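You operate a simulated robot arm through the tools that you are given. There is no shell and no other tool.

You run a simulated robot arm. Do the job below in one go: nothing can be reset, and whatever is moved stays where it is left.

JOB
Rub the oil off plate one with cleaner from the orange tin.
Fine: use the prep pad and put it back; shut the tin. What is to be rubbed or washed off counts as gone when no trace of it is left.

It is judged by the outcome, as a careful person would: the job done as asked, and still so three seconds after it is handed in. It fails if anything else is knocked over, pushed out of place, dropped, spilled or broken.

ROBOT AND FRAMES
A 6-joint arm with a fingered hand, fixed in place. Base frame: the origin is on the floor under the middle of its stand, x ahead of it, y to its left, z up; the work surface is at about z = 80. Units: cm, degrees, N and s.
With the tool pointing down near the work surface it reaches from about 34 to 74 cm from the base axis. Its first joint turns from -115.0 to 115.0 degrees. Payload 4 kg.
The tool frame sits at the grasp point between the pads (the TCP): z along the fingers, y along the line on which they close. The tips reach 2.6 cm beyond it. The gripper opens to 13.2 cm; its body begins 7.3 cm behind the TCP. The gripper is a hand of 4 fingers: y runs from the thumb to the fingers, the wrist lies at [0, 0, -23.9] in the tool frame, and closing takes about 1.5 s.
Orientation is told as [roll, pitch, yaw] about the base's x, y, z axes, in that order, counted from this pose: with the fingers straight down and closing along the base's y, the tool's x points along the base's -x, its y along +y and its z along -z.

CONTROLS
- The arm moves only by the tool play_rows. Its argument "moves" is a list that holds one entry, the list of rows, each a list of 7 numbers: the turn, a rotation vector about the base's x, y, z in degrees, then the shift along the base's x, y, z in cm, then the finger opening in cm, from 0 to 13.2. In form: [[[rx, ry, rz, x, y, z, claw], ...]]. A call has 1 to 20 rows; each row is the pose to reach, as a shift and turn from the pose commanded when the call began. A row lasts 0.2 s, in which the tool goes at most 5 cm and 8.6 degrees; a call with a longer step from one row to the next is refused whole, and so is a gripper value outside its range. Where a pose cannot be reached the arm comes as near as it can. A force on the tool above 40 N (or 10 N above the force at the start of the call, whichever is more), or a blocked arm, ends the call early, and 0.2 s more pass. The fingers move at their own pace (about 15.3 cm/s each) and stop on an object; they squeeze with about 32 N. The grip force told is the motor's: it shows also when the fingers shut on nothing. Time passes only in rows, and 0.2 s behind the last, so rows that repeat a pose let the fingers close. The reply holds the time, the measured pose of the TCP, the force on the tool along the base axes, the opening and the grip force, in the units named above and with some noise, with the torque about the TCP (base axes, N m) and any sound that the robot's microphone picked up.
- Cameras (640 x 400 px; columns grow to the right, rows downward): "scene" is fixed at [39.98, 50.44, 145.18]; the picture's right is [-0.17, 0.99, 0.00], its down [0.84, 0.14, -0.52] and it looks along [-0.51, -0.09, -0.86] (base axes); focal length 255 px, centre (320, 200). "wrist" rides on the gripper at [6.8, 0.2, -9.7] in the tool frame; the picture's right is [-0.03, 1.00, 0.00], its down [-0.82, -0.02, -0.58] and it looks along [-0.58, -0.01, 0.82] (tool axes); focal length 270 px, centre (320, 200). There is no depth. A picture from a camera that has moved, and an enlarged one, comes with that camera's place and axes in the base frame and with its lens. The place of the scene camera against the robot may be out by one fixed shift of up to 2.5 cm in any direction.
- get_image(camera): a new picture of that camera. No time passes.
- raise_lower(by): slides the trunk up (or, below 0, down) by that many cm; the arm rides with it, the base frame stays. It gives what a move gives, with no picture.
- grasp_type(shape): the hand has 4 fingers and takes this shape, open, in about a second: jaw (thumb against the fingers, like two jaws); tri (thumb and two fingers); tip (a fingertip pinch); poke (one finger out to press); point (the index stretched); flat (the hand flat); cup (the hand cupped); fist (a fist). The gripper value then closes the fingers along that shape, each until it touches; the sizes above hold for jaw. It gives what a move gives, with no picture.
- enlarge(camera, box): a new picture of the part [left, top, right, bottom] of that camera's present view, enlarged. No time passes.
- finish_job(): hands the job in; it is judged then, once.

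Places have to be worked out from the pictures, the camera data and where the tool is seen. Open the gripper and draw the arm clear of the work before you hand the job in, unless the task says otherwise.

The tools are called after ">>>" by a JSON object that holds its "api" and its "payload". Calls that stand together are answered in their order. play_rows: Moves the arm, as the interface text tells. Its arguments: {"type":"object","properties":{"moves":{"type":"array","items":{"type":"array","items":{"type":"array","items":{"type":"number"}}}}},"required":["moves"]} The other tools are called the same way: raise_lower (by) moves the trunk up or down; grasp_type (shape) gives the hand a shape; get_image (camera) takes a picture; enlarge (camera, box) takes an enlarged picture of a part of a camera's view; finish_job () hands the job in.

At the start:

```text
time_s: 0.0
ee_pos: [8.81, 36.26, 112.29]
orientation: [0.0, 0.0, -0.1]
contact_force: [0.3, -0.7, 0.2]
wrist_torque: [0.03, 0.01, -0.01]
finger_gap: 13.2
grasp_force: 0.0
shape: jaw
trunk travel left (down, up): [-90.0, 9.0]
```

scene: 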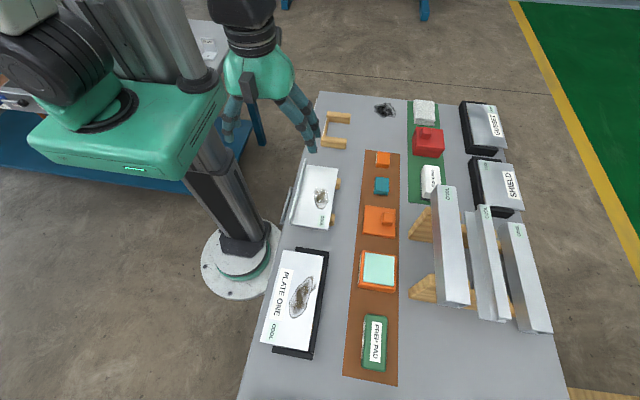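
wrist: 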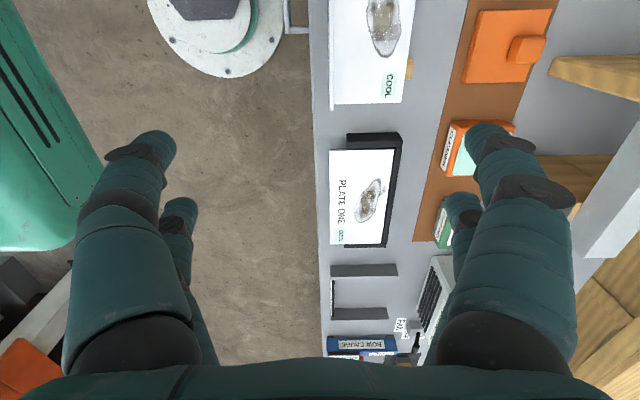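

I start by looking closely at the bench: the plates, the tin and the prep pad.

>>> {"api": "enlarge", "payload": {"camera": "scene", "box": [240, 230, 420, 390]}}

>>> {"api": "enlarge", "payload": {"camera": "scene", "box": [280, 90, 460, 250]}}

>>> {"api": "enlarge", "payload": {"camera": "wrist", "box": [310, 0, 640, 400]}}

```text
2.50 times, centred on (330, 310) of scene
camera zoom: at [39.98, 50.44, 145.18], right [-0.17, 0.99, 0.0], down [0.84, 0.14, -0.52], along [-0.51, -0.09, -0.86], focal length 637 px, centre (295, -75)
```

zoom: 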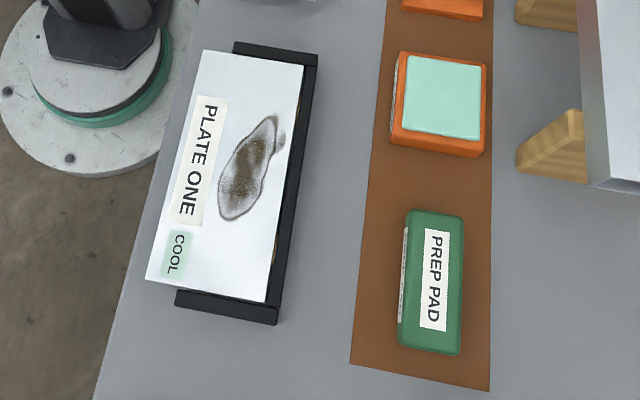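

```text
2.50 times, centred on (370, 170) of scene
camera zoom: at [39.98, 50.44, 145.18], right [-0.17, 0.99, 0.0], down [0.84, 0.14, -0.52], along [-0.51, -0.09, -0.86], focal length 637 px, centre (195, 275)
```

zoom: 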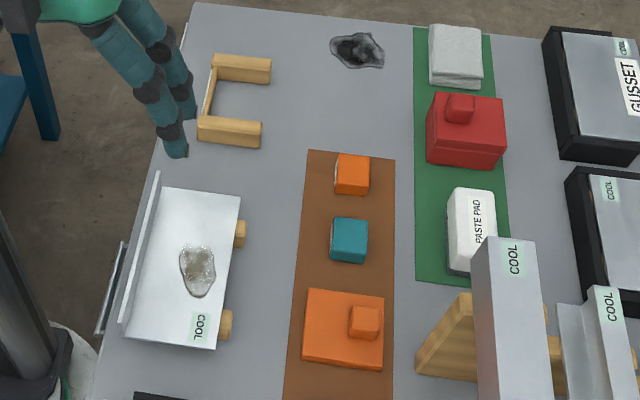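

```text
1.00 times, centred on (475, 200) of wrist (not enlarged: the box is as wide or as high as the picture)
camera zoom: at [2.02, 36.51, 121.81], right [0.03, 1.0, 0.0], down [0.82, -0.02, 0.58], along [0.58, -0.01, -0.82], focal length 270 px, centre (165, 200)
```

zoom: 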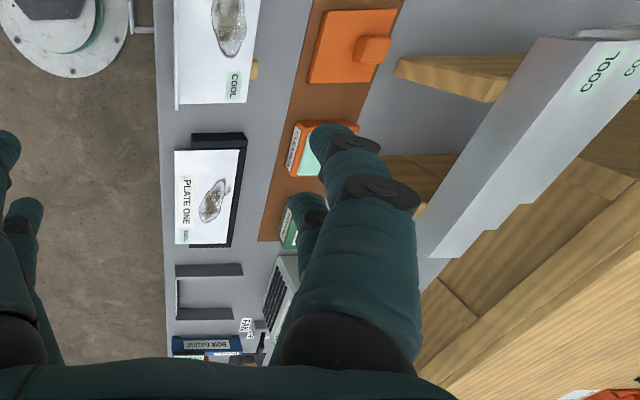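

The mint-topped orange tin is open, with its lid possibly lying beside it. I zoom in further to read the labels and check sizes.

>>> {"api": "enlarge", "payload": {"camera": "scene", "box": [340, 240, 420, 300]}}

>>> {"api": "enlarge", "payload": {"camera": "scene", "box": [345, 140, 425, 245]}}

>>> {"api": "enlarge", "payload": {"camera": "scene", "box": [250, 240, 340, 365]}}

>>> {"api": "enlarge", "payload": {"camera": "wrist", "box": [420, 100, 540, 260]}}

>>> {"api": "enlarge", "payload": {"camera": "scene", "box": [340, 300, 410, 390]}}

```text
6.67 times, centred on (380, 270) of scene
camera zoom: at [39.98, 50.44, 145.18], right [-0.17, 0.99, 0.0], down [0.84, 0.14, -0.52], along [-0.51, -0.09, -0.86], focal length 1699 px, centre (-80, -267)
```

zoom: 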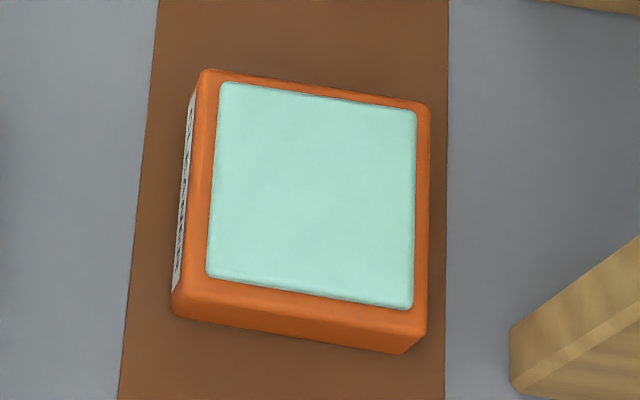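

```text
3.81 times, centred on (385, 192) of scene
camera zoom: at [39.98, 50.44, 145.18], right [-0.17, 0.99, 0.0], down [0.84, 0.14, -0.52], along [-0.51, -0.09, -0.86], focal length 971 px, centre (72, 229)
```

zoom: 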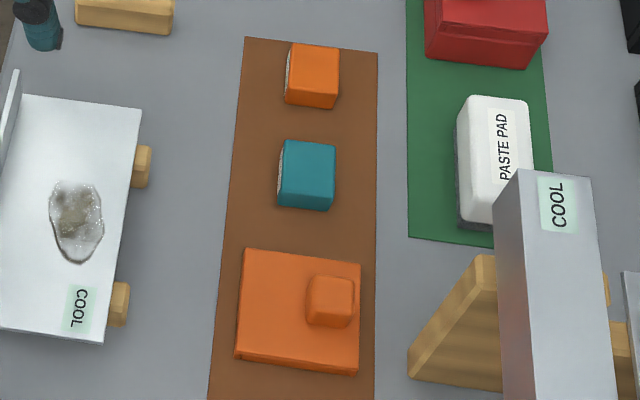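

```text
3.20 times, centred on (295, 302) of scene
camera zoom: at [39.98, 50.44, 145.18], right [-0.17, 0.99, 0.0], down [0.84, 0.14, -0.52], along [-0.51, -0.09, -0.86], focal length 816 px, centre (400, -128)
```

zoom: 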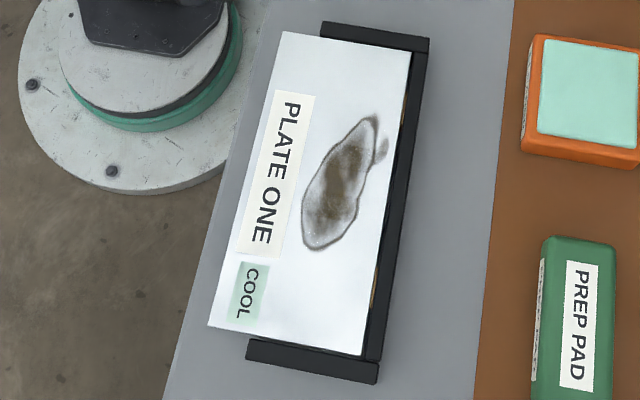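

```text
2.50 times, centred on (480, 180) of wrist
camera zoom: at [2.02, 36.51, 121.81], right [0.03, 1.0, 0.0], down [0.82, -0.02, 0.58], along [0.58, -0.01, -0.82], focal length 676 px, centre (-80, 250)
```

zoom: 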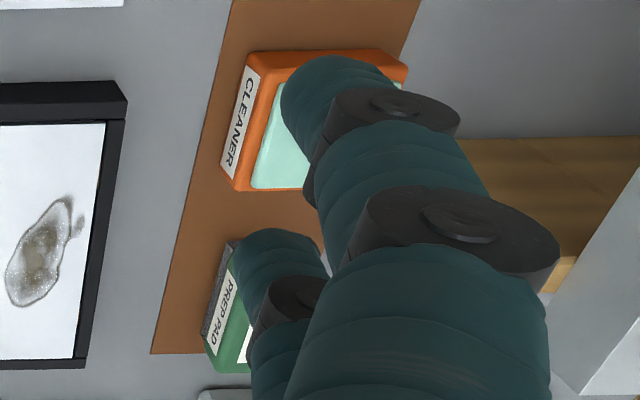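

```text
4.44 times, centred on (375, 345) of scene
camera zoom: at [39.98, 50.44, 145.18], right [-0.17, 0.99, 0.0], down [0.84, 0.14, -0.52], along [-0.51, -0.09, -0.86], focal length 1133 px, centre (76, -444)
```

zoom: 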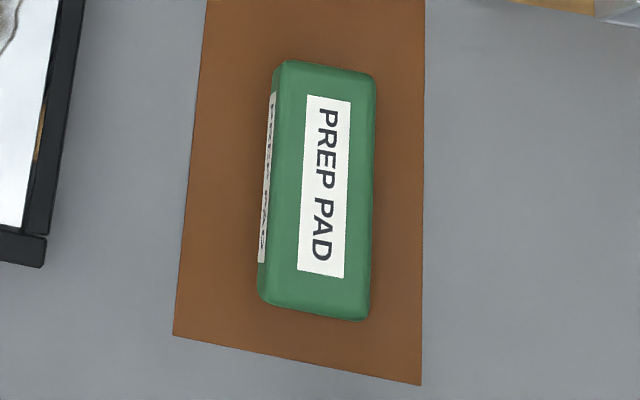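

The tin labelled CLEANER is open at about (20, 61), the lid sits at about (6, 61), the prep pad at about (36, 61) and plate one at about (30, 43). I move the hand high above the brown mat so the wrist camera can check these positions independently.

>>> {"api": "play_rows", "payload": {"moves": [[[0, 0, 0, 1, 4.2, 0, 13.2], [0, 0, 0, 2, 8.4, 0, 13.2], [0, 0, 0, 3, 12.6, 0, 13.2], [0, 0, 0, 4, 16.8, 0, 13.2], [0, 0, 0, 5, 21, 0, 13.2], [0, 0, 0, 5.2, 25, 0, 13.2], [0, 0, 0, 5.2, 25, 0, 13.2]]]}}

>>> {"api": "get_image", "payload": {"camera": "wrist"}}

>>> {"api": "get_image", "payload": {"camera": "scene"}}

```text
time_s: 1.6
ee_pos: [13.93, 61.1, 112.23]
orientation: [0.0, -0.1, 0.0]
contact_force: [-0.3, 0.0, 0.3]
wrist_torque: [-0.01, 0.03, -0.01]
finger_gap: 13.19
grasp_force: 0.1
shape: jaw
trunk travel left (down, up): [-90.0, 9.0]
```

```text
taken
camera wrist: at [7.07, 61.36, 121.82], right [0.03, 1.0, 0.0], down [0.82, -0.02, 0.58], along [0.58, -0.01, -0.82], focal length 270 px, centre (320, 200)
```

wrist: 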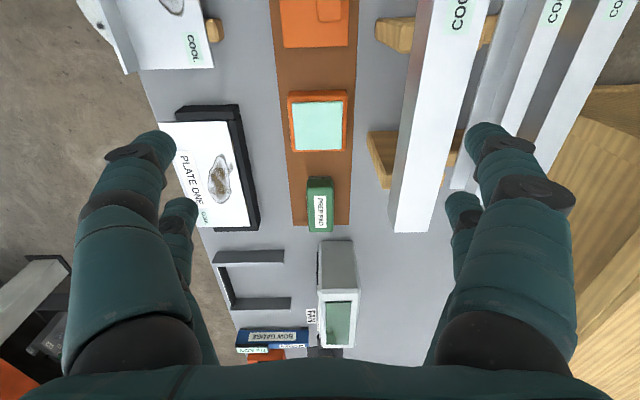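

```text
taken
```

scene: 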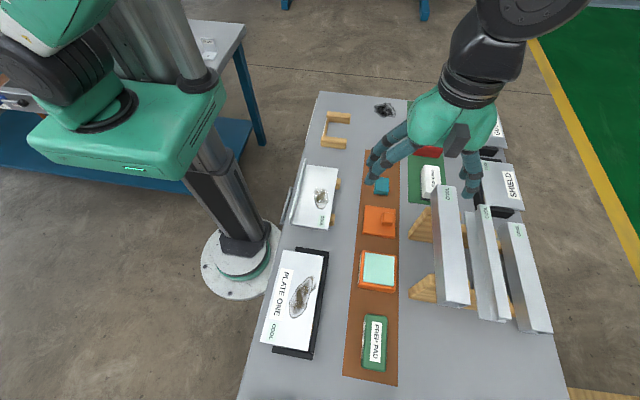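

The view is clear between the fingers. I zoom in for measurements of the tin, pad and plate.

>>> {"api": "enlarge", "payload": {"camera": "wrist", "box": [260, 80, 380, 240]}}

>>> {"api": "enlarge", "payload": {"camera": "wrist", "box": [160, 90, 280, 240]}}

>>> {"api": "enlarge", "payload": {"camera": "wrist", "box": [200, 220, 380, 360]}}

>>> {"api": "enlarge", "payload": {"camera": "wrist", "box": [250, 0, 410, 100]}}

```text
2.50 times, centred on (320, 160) of wrist
camera zoom: at [7.07, 61.36, 121.82], right [0.03, 1.0, 0.0], down [0.82, -0.02, 0.58], along [0.58, -0.01, -0.82], focal length 676 px, centre (320, 300)
```

zoom: 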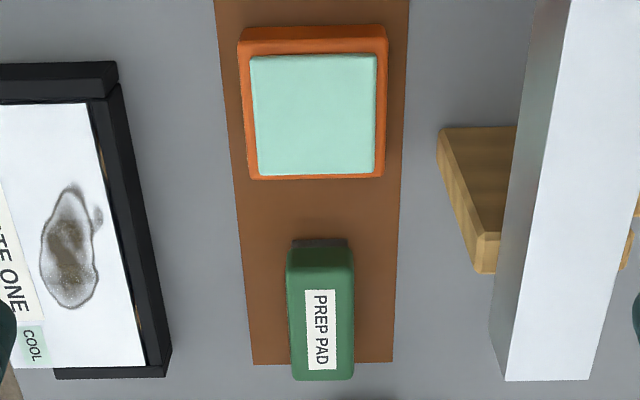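

```text
2.67 times, centred on (220, 165) of wrist
camera zoom: at [7.07, 61.36, 121.82], right [0.03, 1.0, 0.0], down [0.82, -0.02, 0.58], along [0.58, -0.01, -0.82], focal length 721 px, centre (587, 293)
```

zoom: 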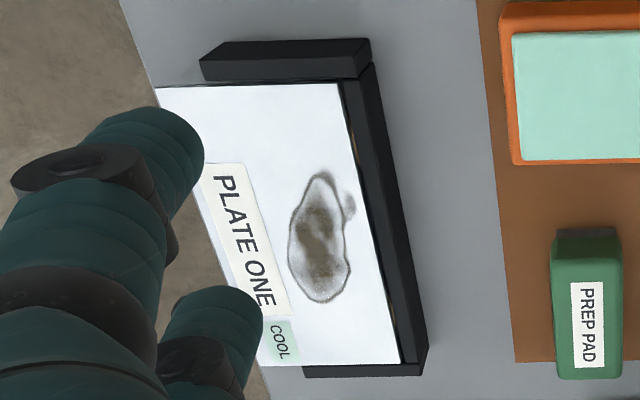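

```text
2.86 times, centred on (290, 290) of wrist
camera zoom: at [7.07, 61.36, 121.82], right [0.03, 1.0, 0.0], down [0.82, -0.02, 0.58], along [0.58, -0.01, -0.82], focal length 772 px, centre (406, -57)
```

zoom: 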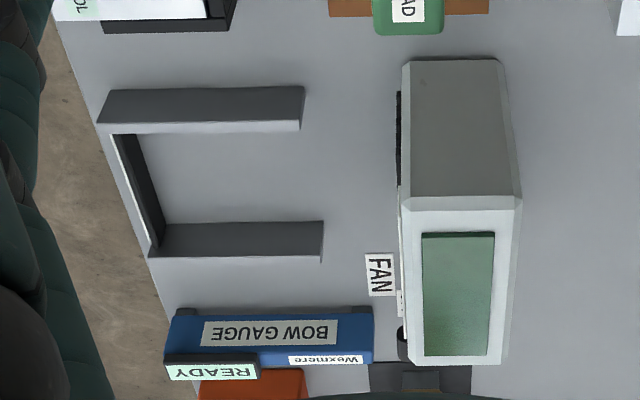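

```text
4.00 times, centred on (330, 50) of wrist
camera zoom: at [7.07, 61.36, 121.82], right [0.03, 1.0, 0.0], down [0.82, -0.02, 0.58], along [0.58, -0.01, -0.82], focal length 1081 px, centre (280, 800)
```

zoom: 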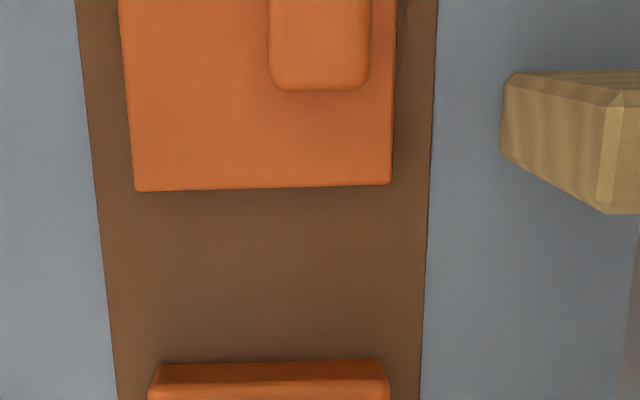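

Wrist and scene cameras agree on the mat (x up to 43, y 55–67), so the scene camera is nearly true. The tall beam on posts at y ≥ 69 reaches z≈99, so I must keep clear of it; next I slide back at height to look at the lid and small tins.

>>> {"api": "play_rows", "payload": {"moves": [[[0, 0, 0, -4.5, 0, 0, 13.2], [0, 0, 0, -9, 0, 0, 13.2], [0, 0, 0, -13.5, 0, 0, 13.2], [0, 0, 0, -18, 0, 0, 13.2], [0, 0, 0, -21, 0, 0, 13.2], [0, 0, 0, -21, 0, 0, 13.2]]]}}

>>> {"api": "get_image", "payload": {"camera": "wrist"}}

>>> {"api": "enlarge", "payload": {"camera": "wrist", "box": [240, 100, 400, 240]}}

>>> {"api": "enlarge", "payload": {"camera": "wrist", "box": [240, 0, 400, 120]}}

```text
time_s: 3.0
ee_pos: [-6.86, 61.14, 112.26]
orientation: [0.1, 0.0, 0.0]
contact_force: [-0.1, 1.0, 1.2]
wrist_torque: [-0.04, 0.01, 0.0]
finger_gap: 13.17
grasp_force: 0.1
shape: jaw
trunk travel left (down, up): [-90.0, 9.0]
```

```text
taken
camera wrist: at [-13.67, 61.39, 121.93], right [0.03, 1.0, 0.0], down [0.82, -0.02, 0.58], along [0.58, -0.01, -0.82], focal length 270 px, centre (320, 200)
```

wrist: 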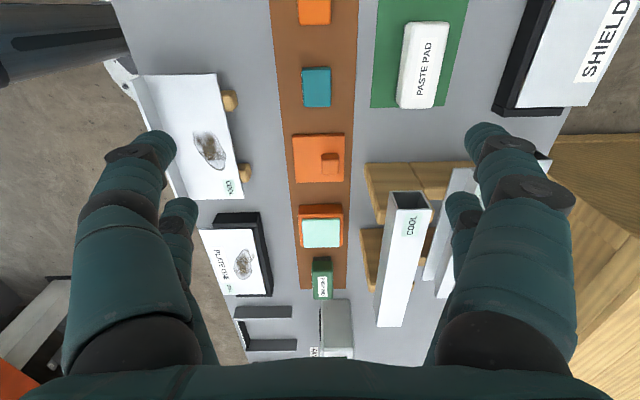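

```text
2.86 times, centred on (320, 170) of wrist
camera zoom: at [-13.67, 61.39, 121.93], right [0.03, 1.0, 0.0], down [0.82, -0.02, 0.58], along [0.58, -0.01, -0.82], focal length 772 px, centre (320, 286)
```

zoom: 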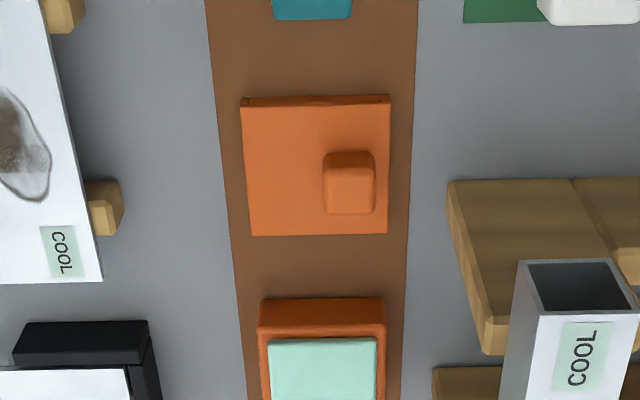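

```text
3.33 times, centred on (320, 60) of wrist
camera zoom: at [-13.67, 61.39, 121.93], right [0.03, 1.0, 0.0], down [0.82, -0.02, 0.58], along [0.58, -0.01, -0.82], focal length 901 px, centre (320, 667)
```

zoom: 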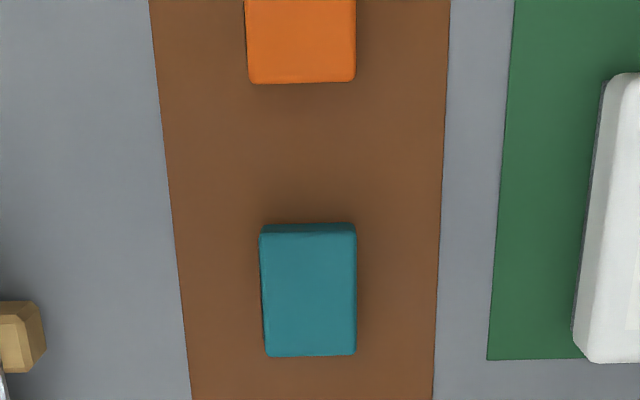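

The lid is a flat 8.6 cm square at about (6.8, 60.9) with a knob offset towards +y at about (6.6, 62.5). Next I go lower beside the tin to judge its height and the cleaner's level.

>>> {"api": "play_rows", "payload": {"moves": [[[0, 0, 0, 3.5, -3, 0, 13.2], [0, 0, 0, 7.5, -6, 0, 13.2], [0, 0, 0, 11.5, -7, -2.5, 13.2], [0, 0, 0, 15, -7, -5.5, 13.2], [0, 0, 0, 18, -7, -9, 13.2], [0, 0, 0, 19.2, -7, -13, 13.2], [0, 0, 0, 19.2, -7, -16, 13.2], [0, 0, 0, 19.2, -7, -16, 13.2]]]}}

>>> {"api": "get_image", "payload": {"camera": "wrist"}}

>>> {"api": "enlarge", "payload": {"camera": "wrist", "box": [320, 130, 460, 270]}}

>>> {"api": "enlarge", "payload": {"camera": "scene", "box": [340, 140, 500, 300]}}

```text
time_s: 4.8
ee_pos: [12.28, 54.25, 95.95]
orientation: [0.1, 0.0, -0.1]
contact_force: [-0.5, 0.7, 0.9]
wrist_torque: [0.0, 0.0, 0.02]
finger_gap: 13.2
grasp_force: 0.0
shape: jaw
trunk travel left (down, up): [-90.0, 9.0]
```

```text
taken
camera wrist: at [5.45, 54.53, 105.63], right [0.03, 1.0, 0.0], down [0.82, -0.02, 0.58], along [0.58, -0.01, -0.82], focal length 270 px, centre (320, 200)
```

wrist: 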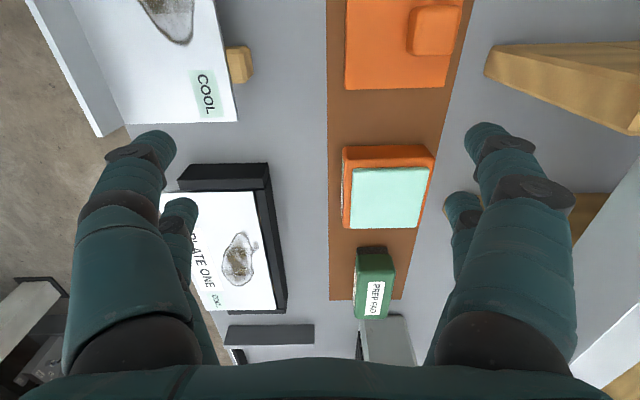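

```text
2.86 times, centred on (390, 200) of wrist
camera zoom: at [5.45, 54.53, 105.63], right [0.03, 1.0, 0.0], down [0.82, -0.02, 0.58], along [0.58, -0.01, -0.82], focal length 772 px, centre (120, 200)
```

zoom: 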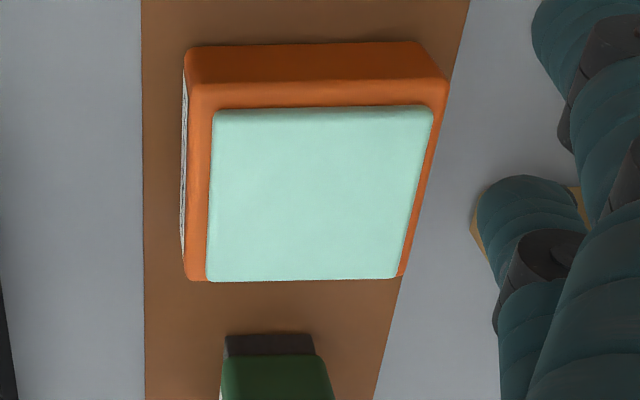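

```text
2.50 times, centred on (420, 220) of scene
camera zoom: at [39.98, 50.44, 145.18], right [-0.17, 0.99, 0.0], down [0.84, 0.14, -0.52], along [-0.51, -0.09, -0.86], focal length 637 px, centre (70, 150)
```

zoom: 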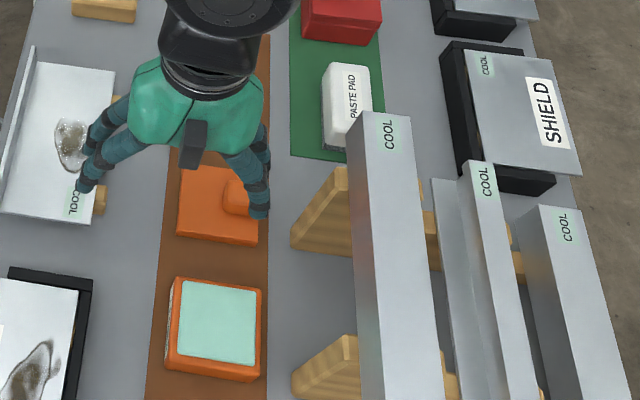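

The cleaner surface stands slightly proud of the tin's rim (about z 83.6), so the pad can be pressed flat onto it. Now I look closely at plate one and its black frame.

>>> {"api": "play_rows", "payload": {"moves": [[[0, 0, 0, 1, -4, 0, 13.2], [0, 0, 0, 2, -8, 0, 13.2], [0, 0, 0, 3, -10, 0, 13.2], [0, 0, 0, 3, -10, 0, 13.2]]]}}

>>> {"api": "get_image", "payload": {"camera": "wrist"}}

>>> {"api": "enlarge", "payload": {"camera": "wrist", "box": [240, 130, 440, 300]}}

```text
time_s: 5.8
ee_pos: [15.11, 44.34, 96.28]
orientation: [0.1, -0.1, 0.0]
contact_force: [0.5, -0.8, 0.0]
wrist_torque: [0.01, 0.01, -0.02]
finger_gap: 13.21
grasp_force: 0.1
shape: jaw
trunk travel left (down, up): [-90.0, 9.0]
```

```text
taken
camera wrist: at [8.31, 44.43, 105.76], right [0.03, 1.0, 0.0], down [0.82, -0.02, 0.58], along [0.58, -0.01, -0.82], focal length 270 px, centre (320, 200)
```

wrist: 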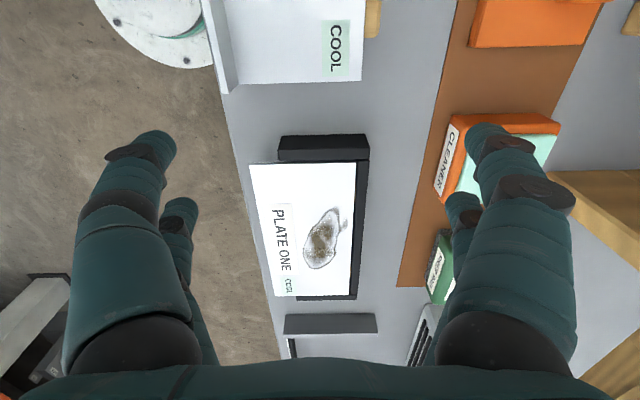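

```text
2.35 times, centred on (340, 215) of wrist
camera zoom: at [8.31, 44.43, 105.76], right [0.03, 1.0, 0.0], down [0.82, -0.02, 0.58], along [0.58, -0.01, -0.82], focal length 636 px, centre (273, 165)
```

zoom: 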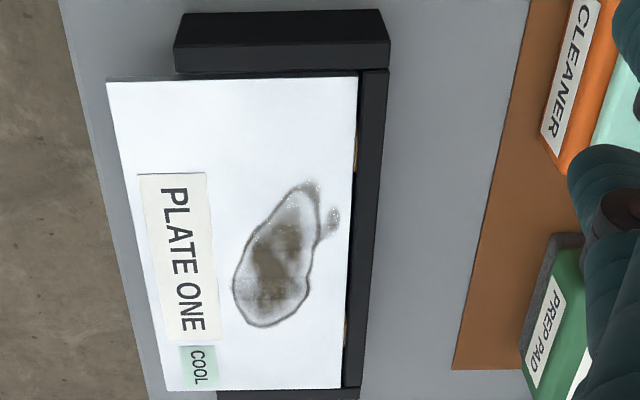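

Plate one's top is about z 83.2 (x 20–40, y 37.5–47.6), nearly flush with its frame, and the stain spans x 25–34.5, y 42–47.2. The prep pad is about 10×4.4×4.3 cm centred near (35.7, 61.0), so I rise, narrow the opening to 8 and move above it.

>>> {"api": "play_rows", "payload": {"moves": [[[0, 0, 0, 0, 0, 4.5, 11], [0, 0, 0, 0, 0, 9, 8], [0, 0, 0, 3.6, 3, 9, 8], [0, 0, 0, 7.2, 6, 9, 8], [0, 0, 0, 10.8, 9, 9, 8], [0, 0, 0, 14.4, 12, 9, 8], [0, 0, 0, 18, 15, 9, 8], [0, 0, 0, 20.5, 16.8, 9, 8], [0, 0, 0, 20.5, 16.8, 9, 8]]]}}

>>> {"api": "get_image", "payload": {"camera": "wrist"}}

>>> {"api": "enlarge", "payload": {"camera": "scene", "box": [320, 180, 560, 400]}}

```text
time_s: 7.8
ee_pos: [35.81, 61.19, 105.16]
orientation: [0.0, 0.0, 0.0]
contact_force: [-0.3, -0.1, 0.0]
wrist_torque: [0.02, 0.01, 0.0]
finger_gap: 8.05
grasp_force: 0.1
shape: jaw
trunk travel left (down, up): [-90.0, 9.0]
```

```text
taken
camera wrist: at [28.86, 61.26, 114.86], right [0.03, 1.0, 0.0], down [0.82, -0.02, 0.58], along [0.58, -0.02, -0.82], focal length 270 px, centre (320, 200)
```

wrist: 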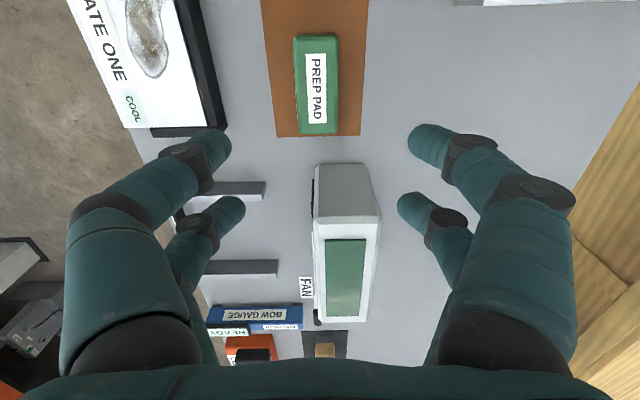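

```text
1.82 times, centred on (440, 290) of scene
camera zoom: at [39.98, 50.44, 145.18], right [-0.17, 0.99, 0.0], down [0.84, 0.14, -0.52], along [-0.51, -0.09, -0.86], focal length 463 px, centre (102, 36)
```

zoom: 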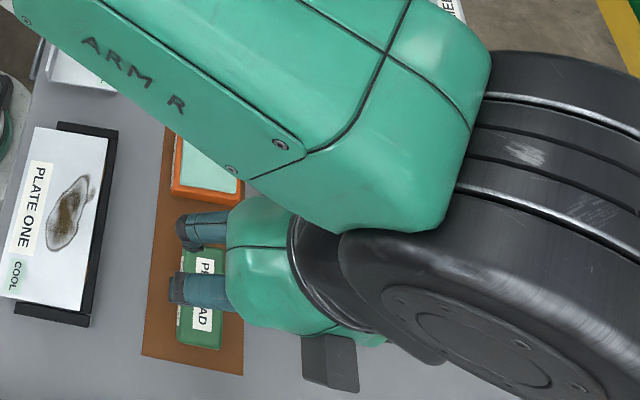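

I check the whole scene view to see where the forearm and elbow are relative to the tall beams before going down.

>>> {"api": "get_image", "payload": {"camera": "scene"}}

>>> {"api": "enlarge", "payload": {"camera": "wrist", "box": [240, 0, 400, 180]}}

```text
taken
```

scene: 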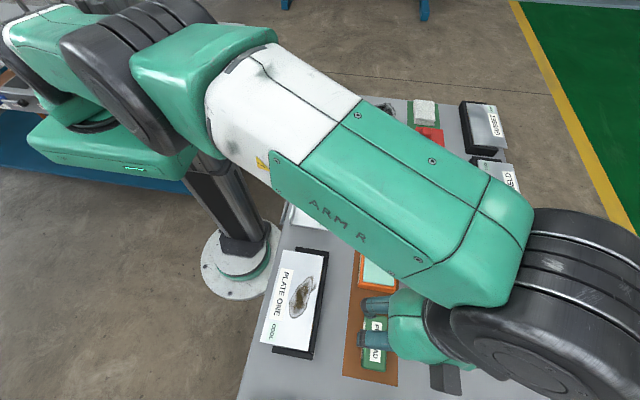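

```text
2.22 times, centred on (320, 90) of wrist
camera zoom: at [28.86, 61.26, 114.86], right [0.03, 1.0, 0.0], down [0.82, -0.02, 0.58], along [0.58, -0.02, -0.82], focal length 601 px, centre (320, 444)
```

zoom: 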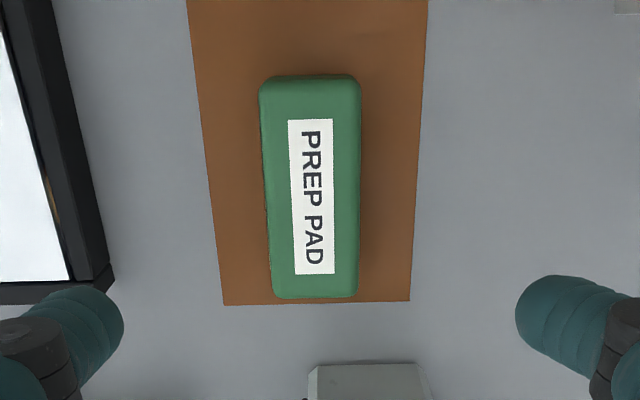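

The elbow is up and the forearm stays well above; the pad centre is at about (35.9, 60.9). I descend part-way and check again.

>>> {"api": "play_rows", "payload": {"moves": [[[0, 0, 0, 0, -0.2, -4, 8], [0, 0, 0, 0, -0.2, -8, 8], [0, 0, 0, 0, -0.2, -12, 8], [0, 0, 0, 0, -0.2, -12, 8]]]}}

>>> {"api": "get_image", "payload": {"camera": "scene"}}

>>> {"api": "get_image", "payload": {"camera": "wrist"}}

```text
time_s: 8.8
ee_pos: [35.78, 61.01, 93.2]
orientation: [0.0, -0.1, 0.0]
contact_force: [0.2, -0.4, -0.4]
wrist_torque: [0.01, 0.0, 0.01]
finger_gap: 8.03
grasp_force: 0.0
shape: jaw
trunk travel left (down, up): [-90.0, 9.0]
```

```text
taken
```

scene: 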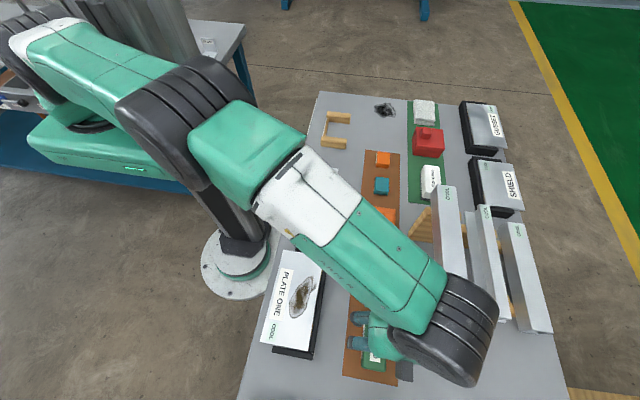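

```text
taken
camera wrist: at [28.9, 61.13, 102.81], right [0.03, 1.0, 0.0], down [0.82, -0.02, 0.58], along [0.58, -0.01, -0.82], focal length 270 px, centre (320, 200)
```

wrist: 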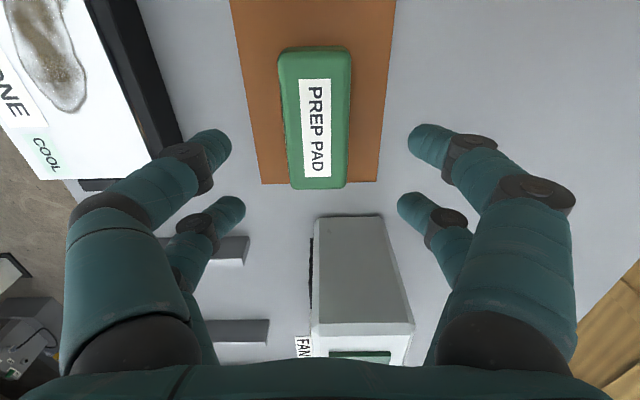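

The way down is clear and the pad is nearly centred between thumb and fingers. I lower to grip height (TCP z ≈ 84.2).

>>> {"api": "play_rows", "payload": {"moves": [[[0, 0, 0, 0.1, -0.2, -3, 8], [0, 0, 0, 0.1, -0.2, -6, 8], [0, 0, 0, 0.1, -0.2, -8, 8], [0, 0, 0, 0.1, -0.2, -9, 8], [0, 0, 0, 0.1, -0.2, -9, 8]]]}}

>>> {"api": "get_image", "payload": {"camera": "wrist"}}

>>> {"api": "get_image", "payload": {"camera": "scene"}}

```text
time_s: 10.0
ee_pos: [35.84, 60.74, 84.25]
orientation: [0.0, 0.0, 0.1]
contact_force: [-0.4, -0.2, -0.5]
wrist_torque: [-0.05, 0.01, -0.01]
finger_gap: 8.04
grasp_force: 0.0
shape: jaw
trunk travel left (down, up): [-90.0, 9.0]
```

```text
taken
camera wrist: at [28.98, 60.93, 93.88], right [0.03, 1.0, 0.0], down [0.82, -0.02, 0.58], along [0.58, -0.01, -0.82], focal length 270 px, centre (320, 200)
```

wrist: 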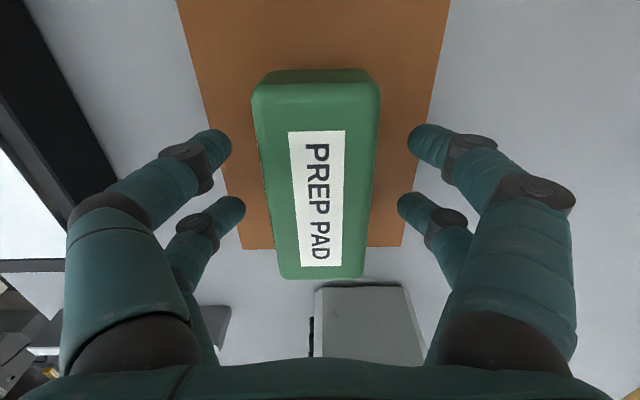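

```text
taken
```

scene: 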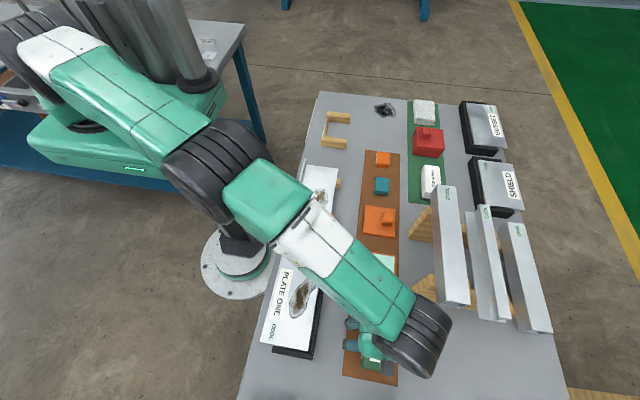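

The pad is centred between the thumb and fingers. I close the hand on it.

>>> {"api": "play_rows", "payload": {"moves": [[[0, 0, 0, 0, 0, 0, 6], [0, 0, 0, 0, 0, 0, 4.5], [0, 0, 0, 0, 0, 0, 3], [0, 0, 0, 0, 0, 0, 2], [0, 0, 0, 0, 0, 0, 2], [0, 0, 0, 0, 0, 0, 2], [0, 0, 0, 0, 0, 0, 2], [0, 0, 0, 0, 0, 0, 2]]]}}

>>> {"api": "get_image", "payload": {"camera": "wrist"}}

```text
time_s: 11.8
ee_pos: [35.86, 60.76, 84.22]
orientation: [0.0, 0.0, 0.0]
contact_force: [-0.3, -0.5, 0.6]
wrist_torque: [0.0, -0.01, -0.01]
finger_gap: 3.88
grasp_force: 31.8
shape: jaw
trunk travel left (down, up): [-90.0, 9.0]
```

```text
taken
camera wrist: at [28.98, 60.94, 93.9], right [0.03, 1.0, 0.0], down [0.82, -0.02, 0.58], along [0.58, -0.01, -0.82], focal length 270 px, centre (320, 200)
```

wrist: 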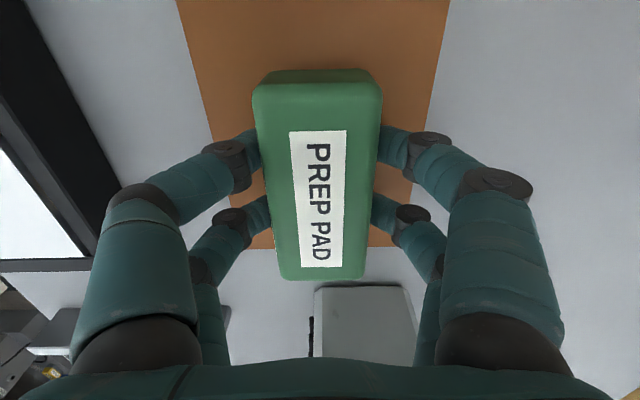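

The pad is gripped (gap 3.9, 32 N). I lift it straight up and check that it comes along.

>>> {"api": "play_rows", "payload": {"moves": [[[0, 0, 0, 0, 0, 1, 2], [0, 0, 0, 0, 0, 3, 2], [0, 0, 0, 0, 0, 6, 2], [0, 0, 0, 0, 0, 10, 2], [0, 0, 0, 0, 0, 14, 2], [0, 0, 0, 0, 0, 17, 2], [0, 0, 0, 0, 0, 17, 2]]]}}

>>> {"api": "get_image", "payload": {"camera": "wrist"}}

>>> {"api": "get_image", "payload": {"camera": "scene"}}

```text
time_s: 13.4
ee_pos: [35.91, 60.87, 101.32]
orientation: [0.1, 0.0, 0.0]
contact_force: [0.1, -0.2, -1.5]
wrist_torque: [-0.02, -0.02, -0.03]
finger_gap: 3.89
grasp_force: 31.7
shape: jaw
trunk travel left (down, up): [-90.0, 9.0]
```

```text
taken
camera wrist: at [29.01, 61.01, 110.95], right [0.03, 1.0, 0.0], down [0.82, -0.02, 0.58], along [0.58, -0.01, -0.82], focal length 270 px, centre (320, 200)
```

wrist: 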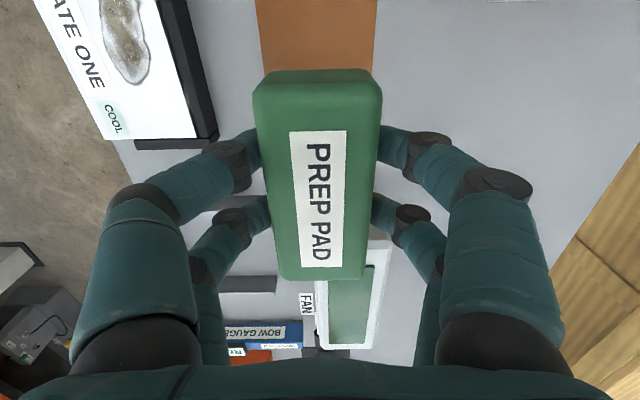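

```text
taken
```

scene: 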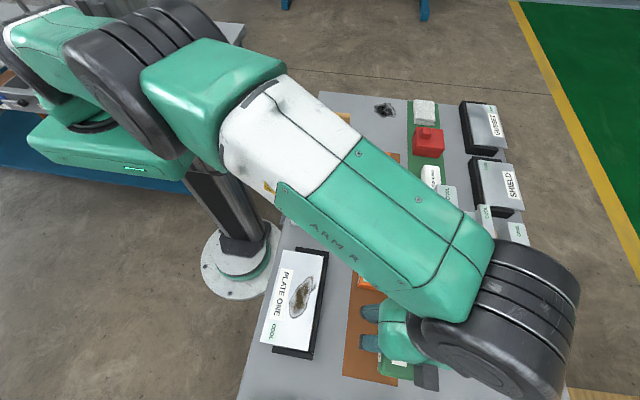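

The pad hangs securely. I carry it at height towards the tin while turning the hand 90° about the vertical, so the fingers' spread stays clear of the post beside the tin.

>>> {"api": "play_rows", "payload": {"moves": [[[0, 0, 8.2, -1.4, 0, 0, 2], [0, 0, 16.4, -2.8, 0, 0, 2], [0, 0, 24.6, -4.2, 0, 0, 2], [0, 0, 32.8, -5.6, 0, 0, 2], [0, 0, 41, -7, 0, 0, 2], [0, 0, 49.2, -8.4, 0, 0, 2], [0, 0, 57.4, -9.8, 0, 0, 2], [0, 0, 65.6, -11.2, 0, 0, 2], [0, 0, 73.8, -12.6, 0, 0, 2], [0, 0, 82, -14, 0, 0, 2], [0, 0, 90, -15, 0, 0, 2], [0, 0, 90, -15, 0, 0, 2]]]}}

>>> {"api": "get_image", "payload": {"camera": "wrist"}}

>>> {"api": "get_image", "payload": {"camera": "scene"}}

```text
time_s: 16.0
ee_pos: [20.94, 60.8, 101.2]
orientation: [0.0, -0.1, 90.2]
contact_force: [-0.3, 0.1, -0.4]
wrist_torque: [-0.01, -0.04, 0.03]
finger_gap: 3.88
grasp_force: 31.6
shape: jaw
trunk travel left (down, up): [-90.0, 9.0]
```

```text
taken
camera wrist: at [20.74, 53.91, 110.8], right [-1.0, 0.02, 0.0], down [0.02, 0.82, 0.58], along [0.01, 0.58, -0.82], focal length 270 px, centre (320, 200)
```

wrist: 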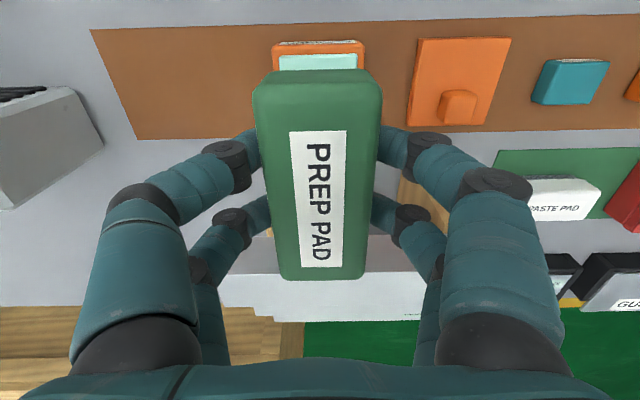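

```text
taken
```

scene: 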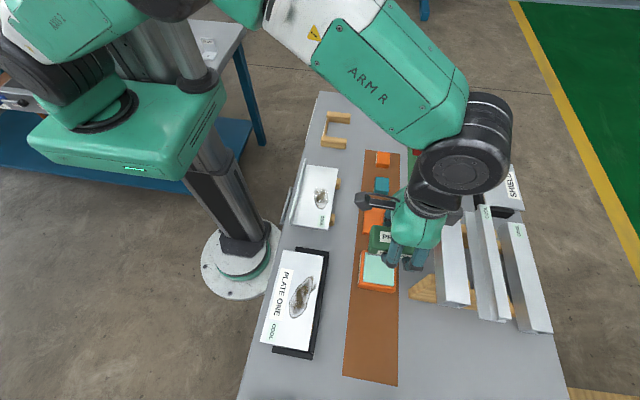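

The hand is turned 90° and the pad hangs right over the tin. I check the hand's clearance to the beam on the +y side before descending.

>>> {"api": "enlarge", "payload": {"camera": "scene", "box": [340, 160, 500, 320]}}

>>> {"api": "enlarge", "payload": {"camera": "wrist", "box": [200, 180, 480, 400]}}

```text
2.50 times, centred on (420, 240) of scene
camera zoom: at [39.98, 50.44, 145.18], right [-0.17, 0.99, 0.0], down [0.84, 0.14, -0.52], along [-0.51, -0.09, -0.86], focal length 637 px, centre (70, 100)
```

zoom: 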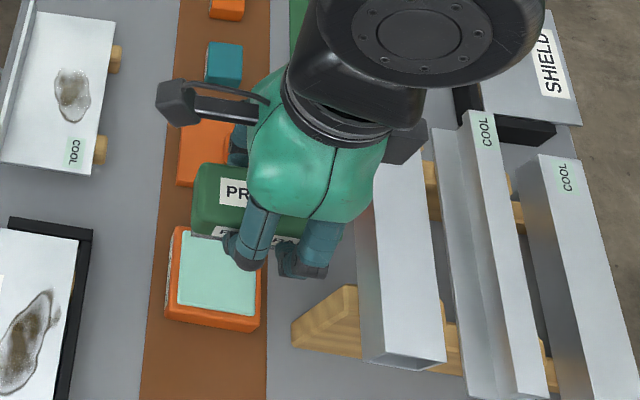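

```text
1.82 times, centred on (340, 290) of wrist
camera zoom: at [20.74, 53.91, 110.8], right [-1.0, 0.02, 0.0], down [0.02, 0.82, 0.58], along [0.01, 0.58, -0.82], focal length 491 px, centre (284, 36)
```

zoom: 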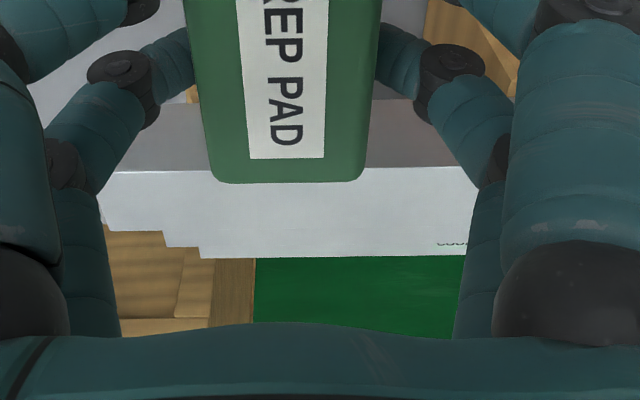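

Clearance to the beam (inner face y≈69.7) is around 2 cm, with the hand's widest part at about y 67.3. I descend to just above the tin.

>>> {"api": "play_rows", "payload": {"moves": [[[0, 0, 0, 0, 0, -3, 2], [0, 0, 0, 0, 0, -6, 2], [0, 0, 0, 0, 0, -9, 2], [0, 0, 0, 0, 0, -11, 2], [0, 0, 0, 0, 0, -12, 2], [0, 0, 0, 0, 0, -12, 2]]]}}

>>> {"api": "get_image", "payload": {"camera": "wrist"}}

>>> {"api": "enlarge", "payload": {"camera": "scene", "box": [340, 160, 500, 320]}}

```text
time_s: 17.4
ee_pos: [20.91, 60.77, 89.24]
orientation: [0.0, -0.2, 90.0]
contact_force: [-0.1, -0.3, -0.9]
wrist_torque: [0.02, -0.03, -0.03]
finger_gap: 3.89
grasp_force: 32.8
shape: jaw
trunk travel left (down, up): [-90.0, 9.0]
```

```text
taken
camera wrist: at [20.67, 53.93, 98.69], right [-1.0, 0.03, 0.0], down [0.02, 0.82, 0.58], along [0.01, 0.58, -0.82], focal length 270 px, centre (320, 200)
```

wrist: 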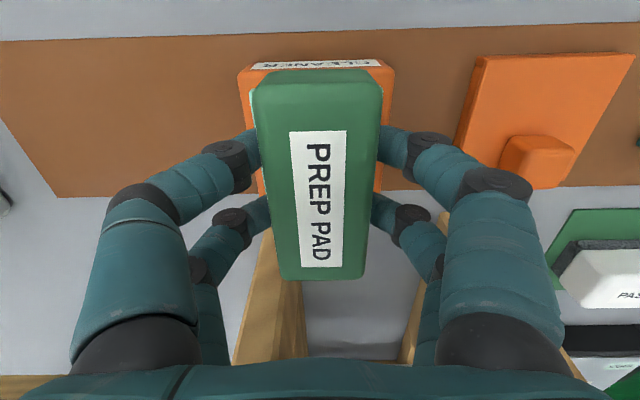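

```text
2.50 times, centred on (420, 240) of scene
camera zoom: at [39.98, 50.44, 145.18], right [-0.17, 0.99, 0.0], down [0.84, 0.14, -0.52], along [-0.51, -0.09, -0.86], focal length 637 px, centre (70, 100)
```

zoom: 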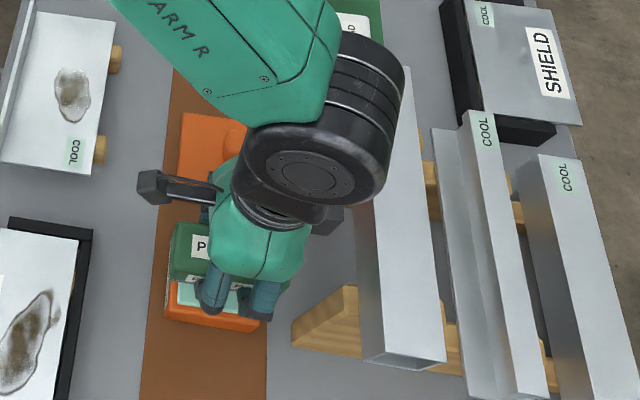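

The pad is centred over the tin with its bottom near z 85. I lower slowly to feel for contact with the cleaner.

>>> {"api": "play_rows", "payload": {"moves": [[[0, 0, 0, 0, 0, -0.2, 2], [0, 0, 0, 0, 0, -0.4, 2], [0, 0, 0, 0, 0, -0.6, 2], [0, 0, 0, 0, 0, -0.8, 2], [0, 0, 0, 0, 0, -1.0, 2]]]}}

```text
time_s: 18.6
ee_pos: [20.87, 60.74, 88.29]
orientation: [0.0, -0.3, 90.0]
contact_force: [0.0, -0.6, 13.0]
wrist_torque: [-0.11, -0.02, 0.01]
finger_gap: 3.93
grasp_force: 32.3
shape: jaw
trunk travel left (down, up): [-90.0, 9.0]
```

Contact is felt at TCP z ≈ 88.3 with 13 N, so the pad is pressing on the cleaner. I hold for a moment, ease the pressure slightly, then lift.

>>> {"api": "play_rows", "payload": {"moves": [[[0, 0, 0, 0, 0, 0, 2], [0, 0, 0, 0, 0, 0, 2], [0, 0, 0, 0, 0, 0, 2], [0, 0, 0, 0, 0, 0, 2], [0, 0, 0, 0, 0, 0.5, 2], [0, 0, 0, 0, 0, 1.5, 2], [0, 0, 0, 0, 0, 4, 2], [0, 0, 0, 0, 0, 8, 2], [0, 0, 0, 0, 0, 12, 2], [0, 0, 0, 0, 0, 13, 2], [0, 0, 0, 0, 0, 13, 2]]]}}

>>> {"api": "get_image", "payload": {"camera": "wrist"}}

>>> {"api": "enlarge", "payload": {"camera": "scene", "box": [340, 160, 500, 320]}}

```text
time_s: 21.0
ee_pos: [20.88, 60.8, 101.23]
orientation: [0.0, -0.1, 90.0]
contact_force: [-0.1, -0.5, -1.2]
wrist_torque: [0.03, 0.01, 0.01]
finger_gap: 3.94
grasp_force: 31.7
shape: jaw
trunk travel left (down, up): [-90.0, 9.0]
```

```text
taken
camera wrist: at [20.68, 54.0, 110.84], right [-1.0, 0.03, 0.0], down [0.02, 0.82, 0.58], along [0.01, 0.58, -0.82], focal length 270 px, centre (320, 200)
```

wrist: 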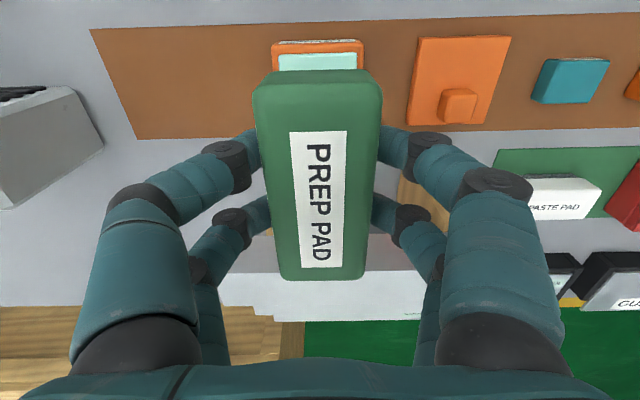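

```text
2.50 times, centred on (420, 240) of scene
camera zoom: at [39.98, 50.44, 145.18], right [-0.17, 0.99, 0.0], down [0.84, 0.14, -0.52], along [-0.51, -0.09, -0.86], focal length 637 px, centre (70, 100)
```

zoom: 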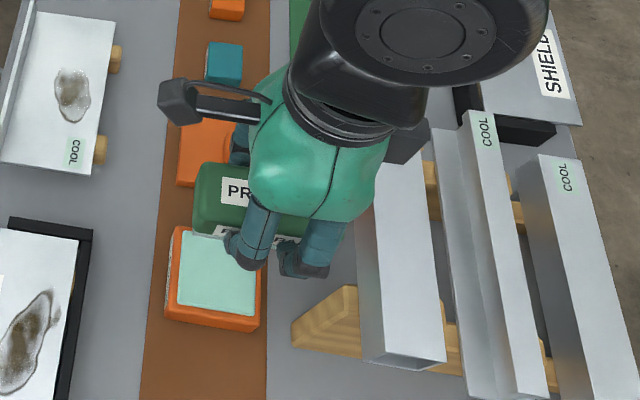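

The tin did not move and the pad has been charged with cleaner. I turn the hand back and carry the pad over the oil on plate one, around (29.7, 44.5).

>>> {"api": "play_rows", "payload": {"moves": [[[0, 0, -8.2, 0.8, -1.5, 0, 2], [0, 0, -16.4, 1.6, -3, 0, 2], [0, 0, -24.6, 2.4, -4.5, 0, 2], [0, 0, -32.8, 3.2, -6, 0, 2], [0, 0, -41, 4, -7.5, 0, 2], [0, 0, -49.2, 4.8, -9, 0, 2], [0, 0, -57.4, 5.6, -10.5, 0, 2], [0, 0, -65.6, 6.4, -12, 0, 2], [0, 0, -73.8, 7.2, -13.5, 0, 2], [0, 0, -82, 8, -15, 0, 2], [0, 0, -90, 8.8, -16.3, 0, 2], [0, 0, -90, 8.8, -16.3, 0, 2]]]}}

>>> {"api": "get_image", "payload": {"camera": "wrist"}}

>>> {"api": "get_image", "payload": {"camera": "scene"}}

```text
time_s: 23.6
ee_pos: [29.87, 44.53, 101.02]
orientation: [0.0, 0.0, 0.0]
contact_force: [0.1, -0.3, -1.3]
wrist_torque: [-0.02, 0.01, -0.03]
finger_gap: 3.93
grasp_force: 32.0
shape: jaw
trunk travel left (down, up): [-90.0, 9.0]
```

```text
taken
camera wrist: at [22.88, 44.69, 110.68], right [0.03, 1.0, 0.0], down [0.82, -0.02, 0.58], along [0.58, -0.02, -0.82], focal length 270 px, centre (320, 200)
```

wrist: 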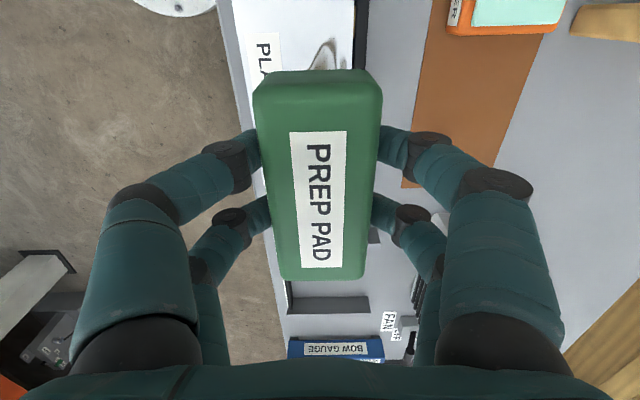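

```text
taken
```

scene: 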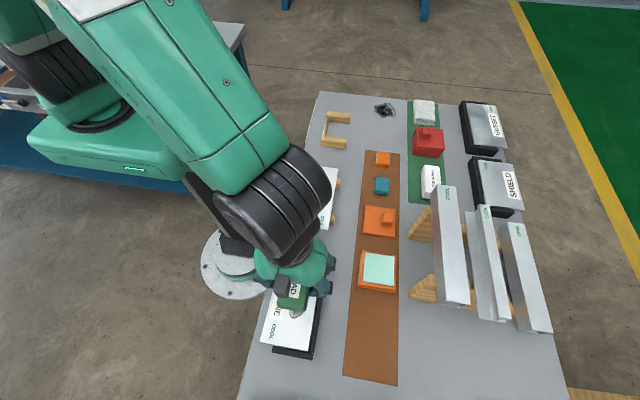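

The pad is above the stain. I descend close to the plate surface.

>>> {"api": "play_rows", "payload": {"moves": [[[0, 0, 0, 0, 0, -4, 2], [0, 0, 0, 0, 0, -8, 2], [0, 0, 0, 0, 0, -10.5, 2], [0, 0, 0, 0, 0, -12, 2], [0, 0, 0, 0, 0, -12, 2]]]}}

>>> {"api": "get_image", "payload": {"camera": "wrist"}}

>>> {"api": "enlarge", "payload": {"camera": "scene", "box": [230, 230, 350, 370]}}

```text
time_s: 24.8
ee_pos: [29.85, 44.55, 89.26]
orientation: [0.0, -0.1, 0.0]
contact_force: [0.4, -0.6, -1.4]
wrist_torque: [0.0, 0.01, 0.01]
finger_gap: 3.93
grasp_force: 31.7
shape: jaw
trunk travel left (down, up): [-90.0, 9.0]
```

```text
taken
camera wrist: at [22.91, 44.74, 98.82], right [0.03, 1.0, 0.0], down [0.82, -0.02, 0.58], along [0.58, -0.01, -0.82], focal length 270 px, centre (320, 200)
```

wrist: 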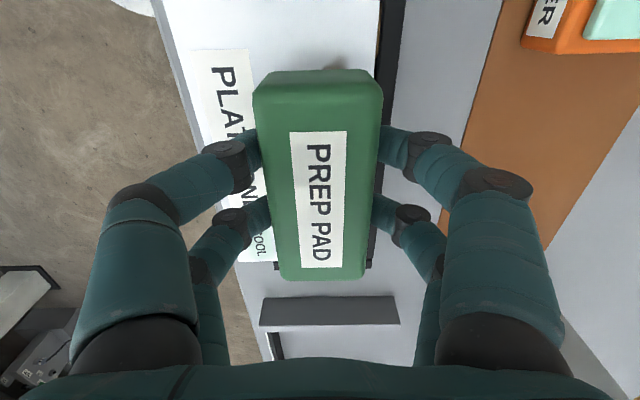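

```text
2.86 times, centred on (290, 300) of scene
camera zoom: at [39.98, 50.44, 145.18], right [-0.17, 0.99, 0.0], down [0.84, 0.14, -0.52], along [-0.51, -0.09, -0.86], focal length 728 px, centre (406, -86)
```

zoom: 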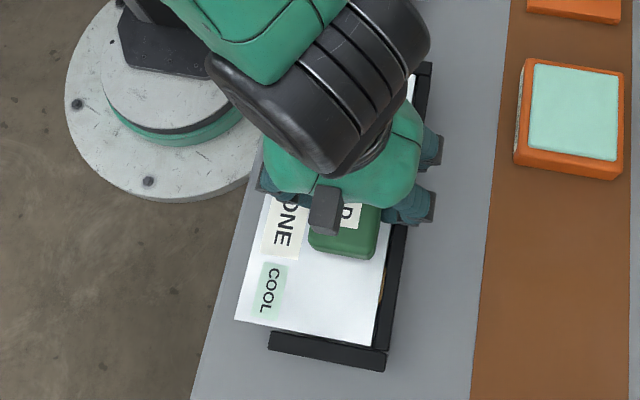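

The pad is about 1.8 cm above the plate, whose +y edge I see at y≈47.6. I lower slowly to touch.

>>> {"api": "play_rows", "payload": {"moves": [[[0, 0, 0, 0, 0, -0.3, 2], [0, 0, 0, 0, 0, -0.6, 2], [0, 0, 0, 0, 0, -0.9, 2], [0, 0, 0, 0, 0, -1.1, 2], [0, 0, 0, 0, 0, -1.3, 2], [0, 0, 0, 0, 0, -1.5, 2]]]}}

```text
time_s: 26.2
ee_pos: [29.64, 44.53, 87.58]
orientation: [0.1, 0.0, 0.1]
contact_force: [-0.6, -0.5, -1.2]
wrist_torque: [-0.01, 0.0, 0.01]
finger_gap: 3.93
grasp_force: 32.2
shape: jaw
trunk travel left (down, up): [-90.0, 9.0]
```

No contact yet at z 87.6; I continue in small steps.

>>> {"api": "play_rows", "payload": {"moves": [[[0, 0, 0, 0, 0, -0.1, 2], [0, 0, 0, 0, 0, -0.2, 2], [0, 0, 0, 0, 0, -0.3, 2], [0, 0, 0, 0, 0, -0.4, 2]]]}}

```text
time_s: 27.2
ee_pos: [29.78, 44.39, 87.41]
orientation: [0.1, -0.2, 0.0]
contact_force: [-0.8, -3.1, 15.1]
wrist_torque: [-0.14, 0.07, 0.02]
finger_gap: 3.93
grasp_force: 31.8
shape: jaw
trunk travel left (down, up): [-90.0, 9.0]
```

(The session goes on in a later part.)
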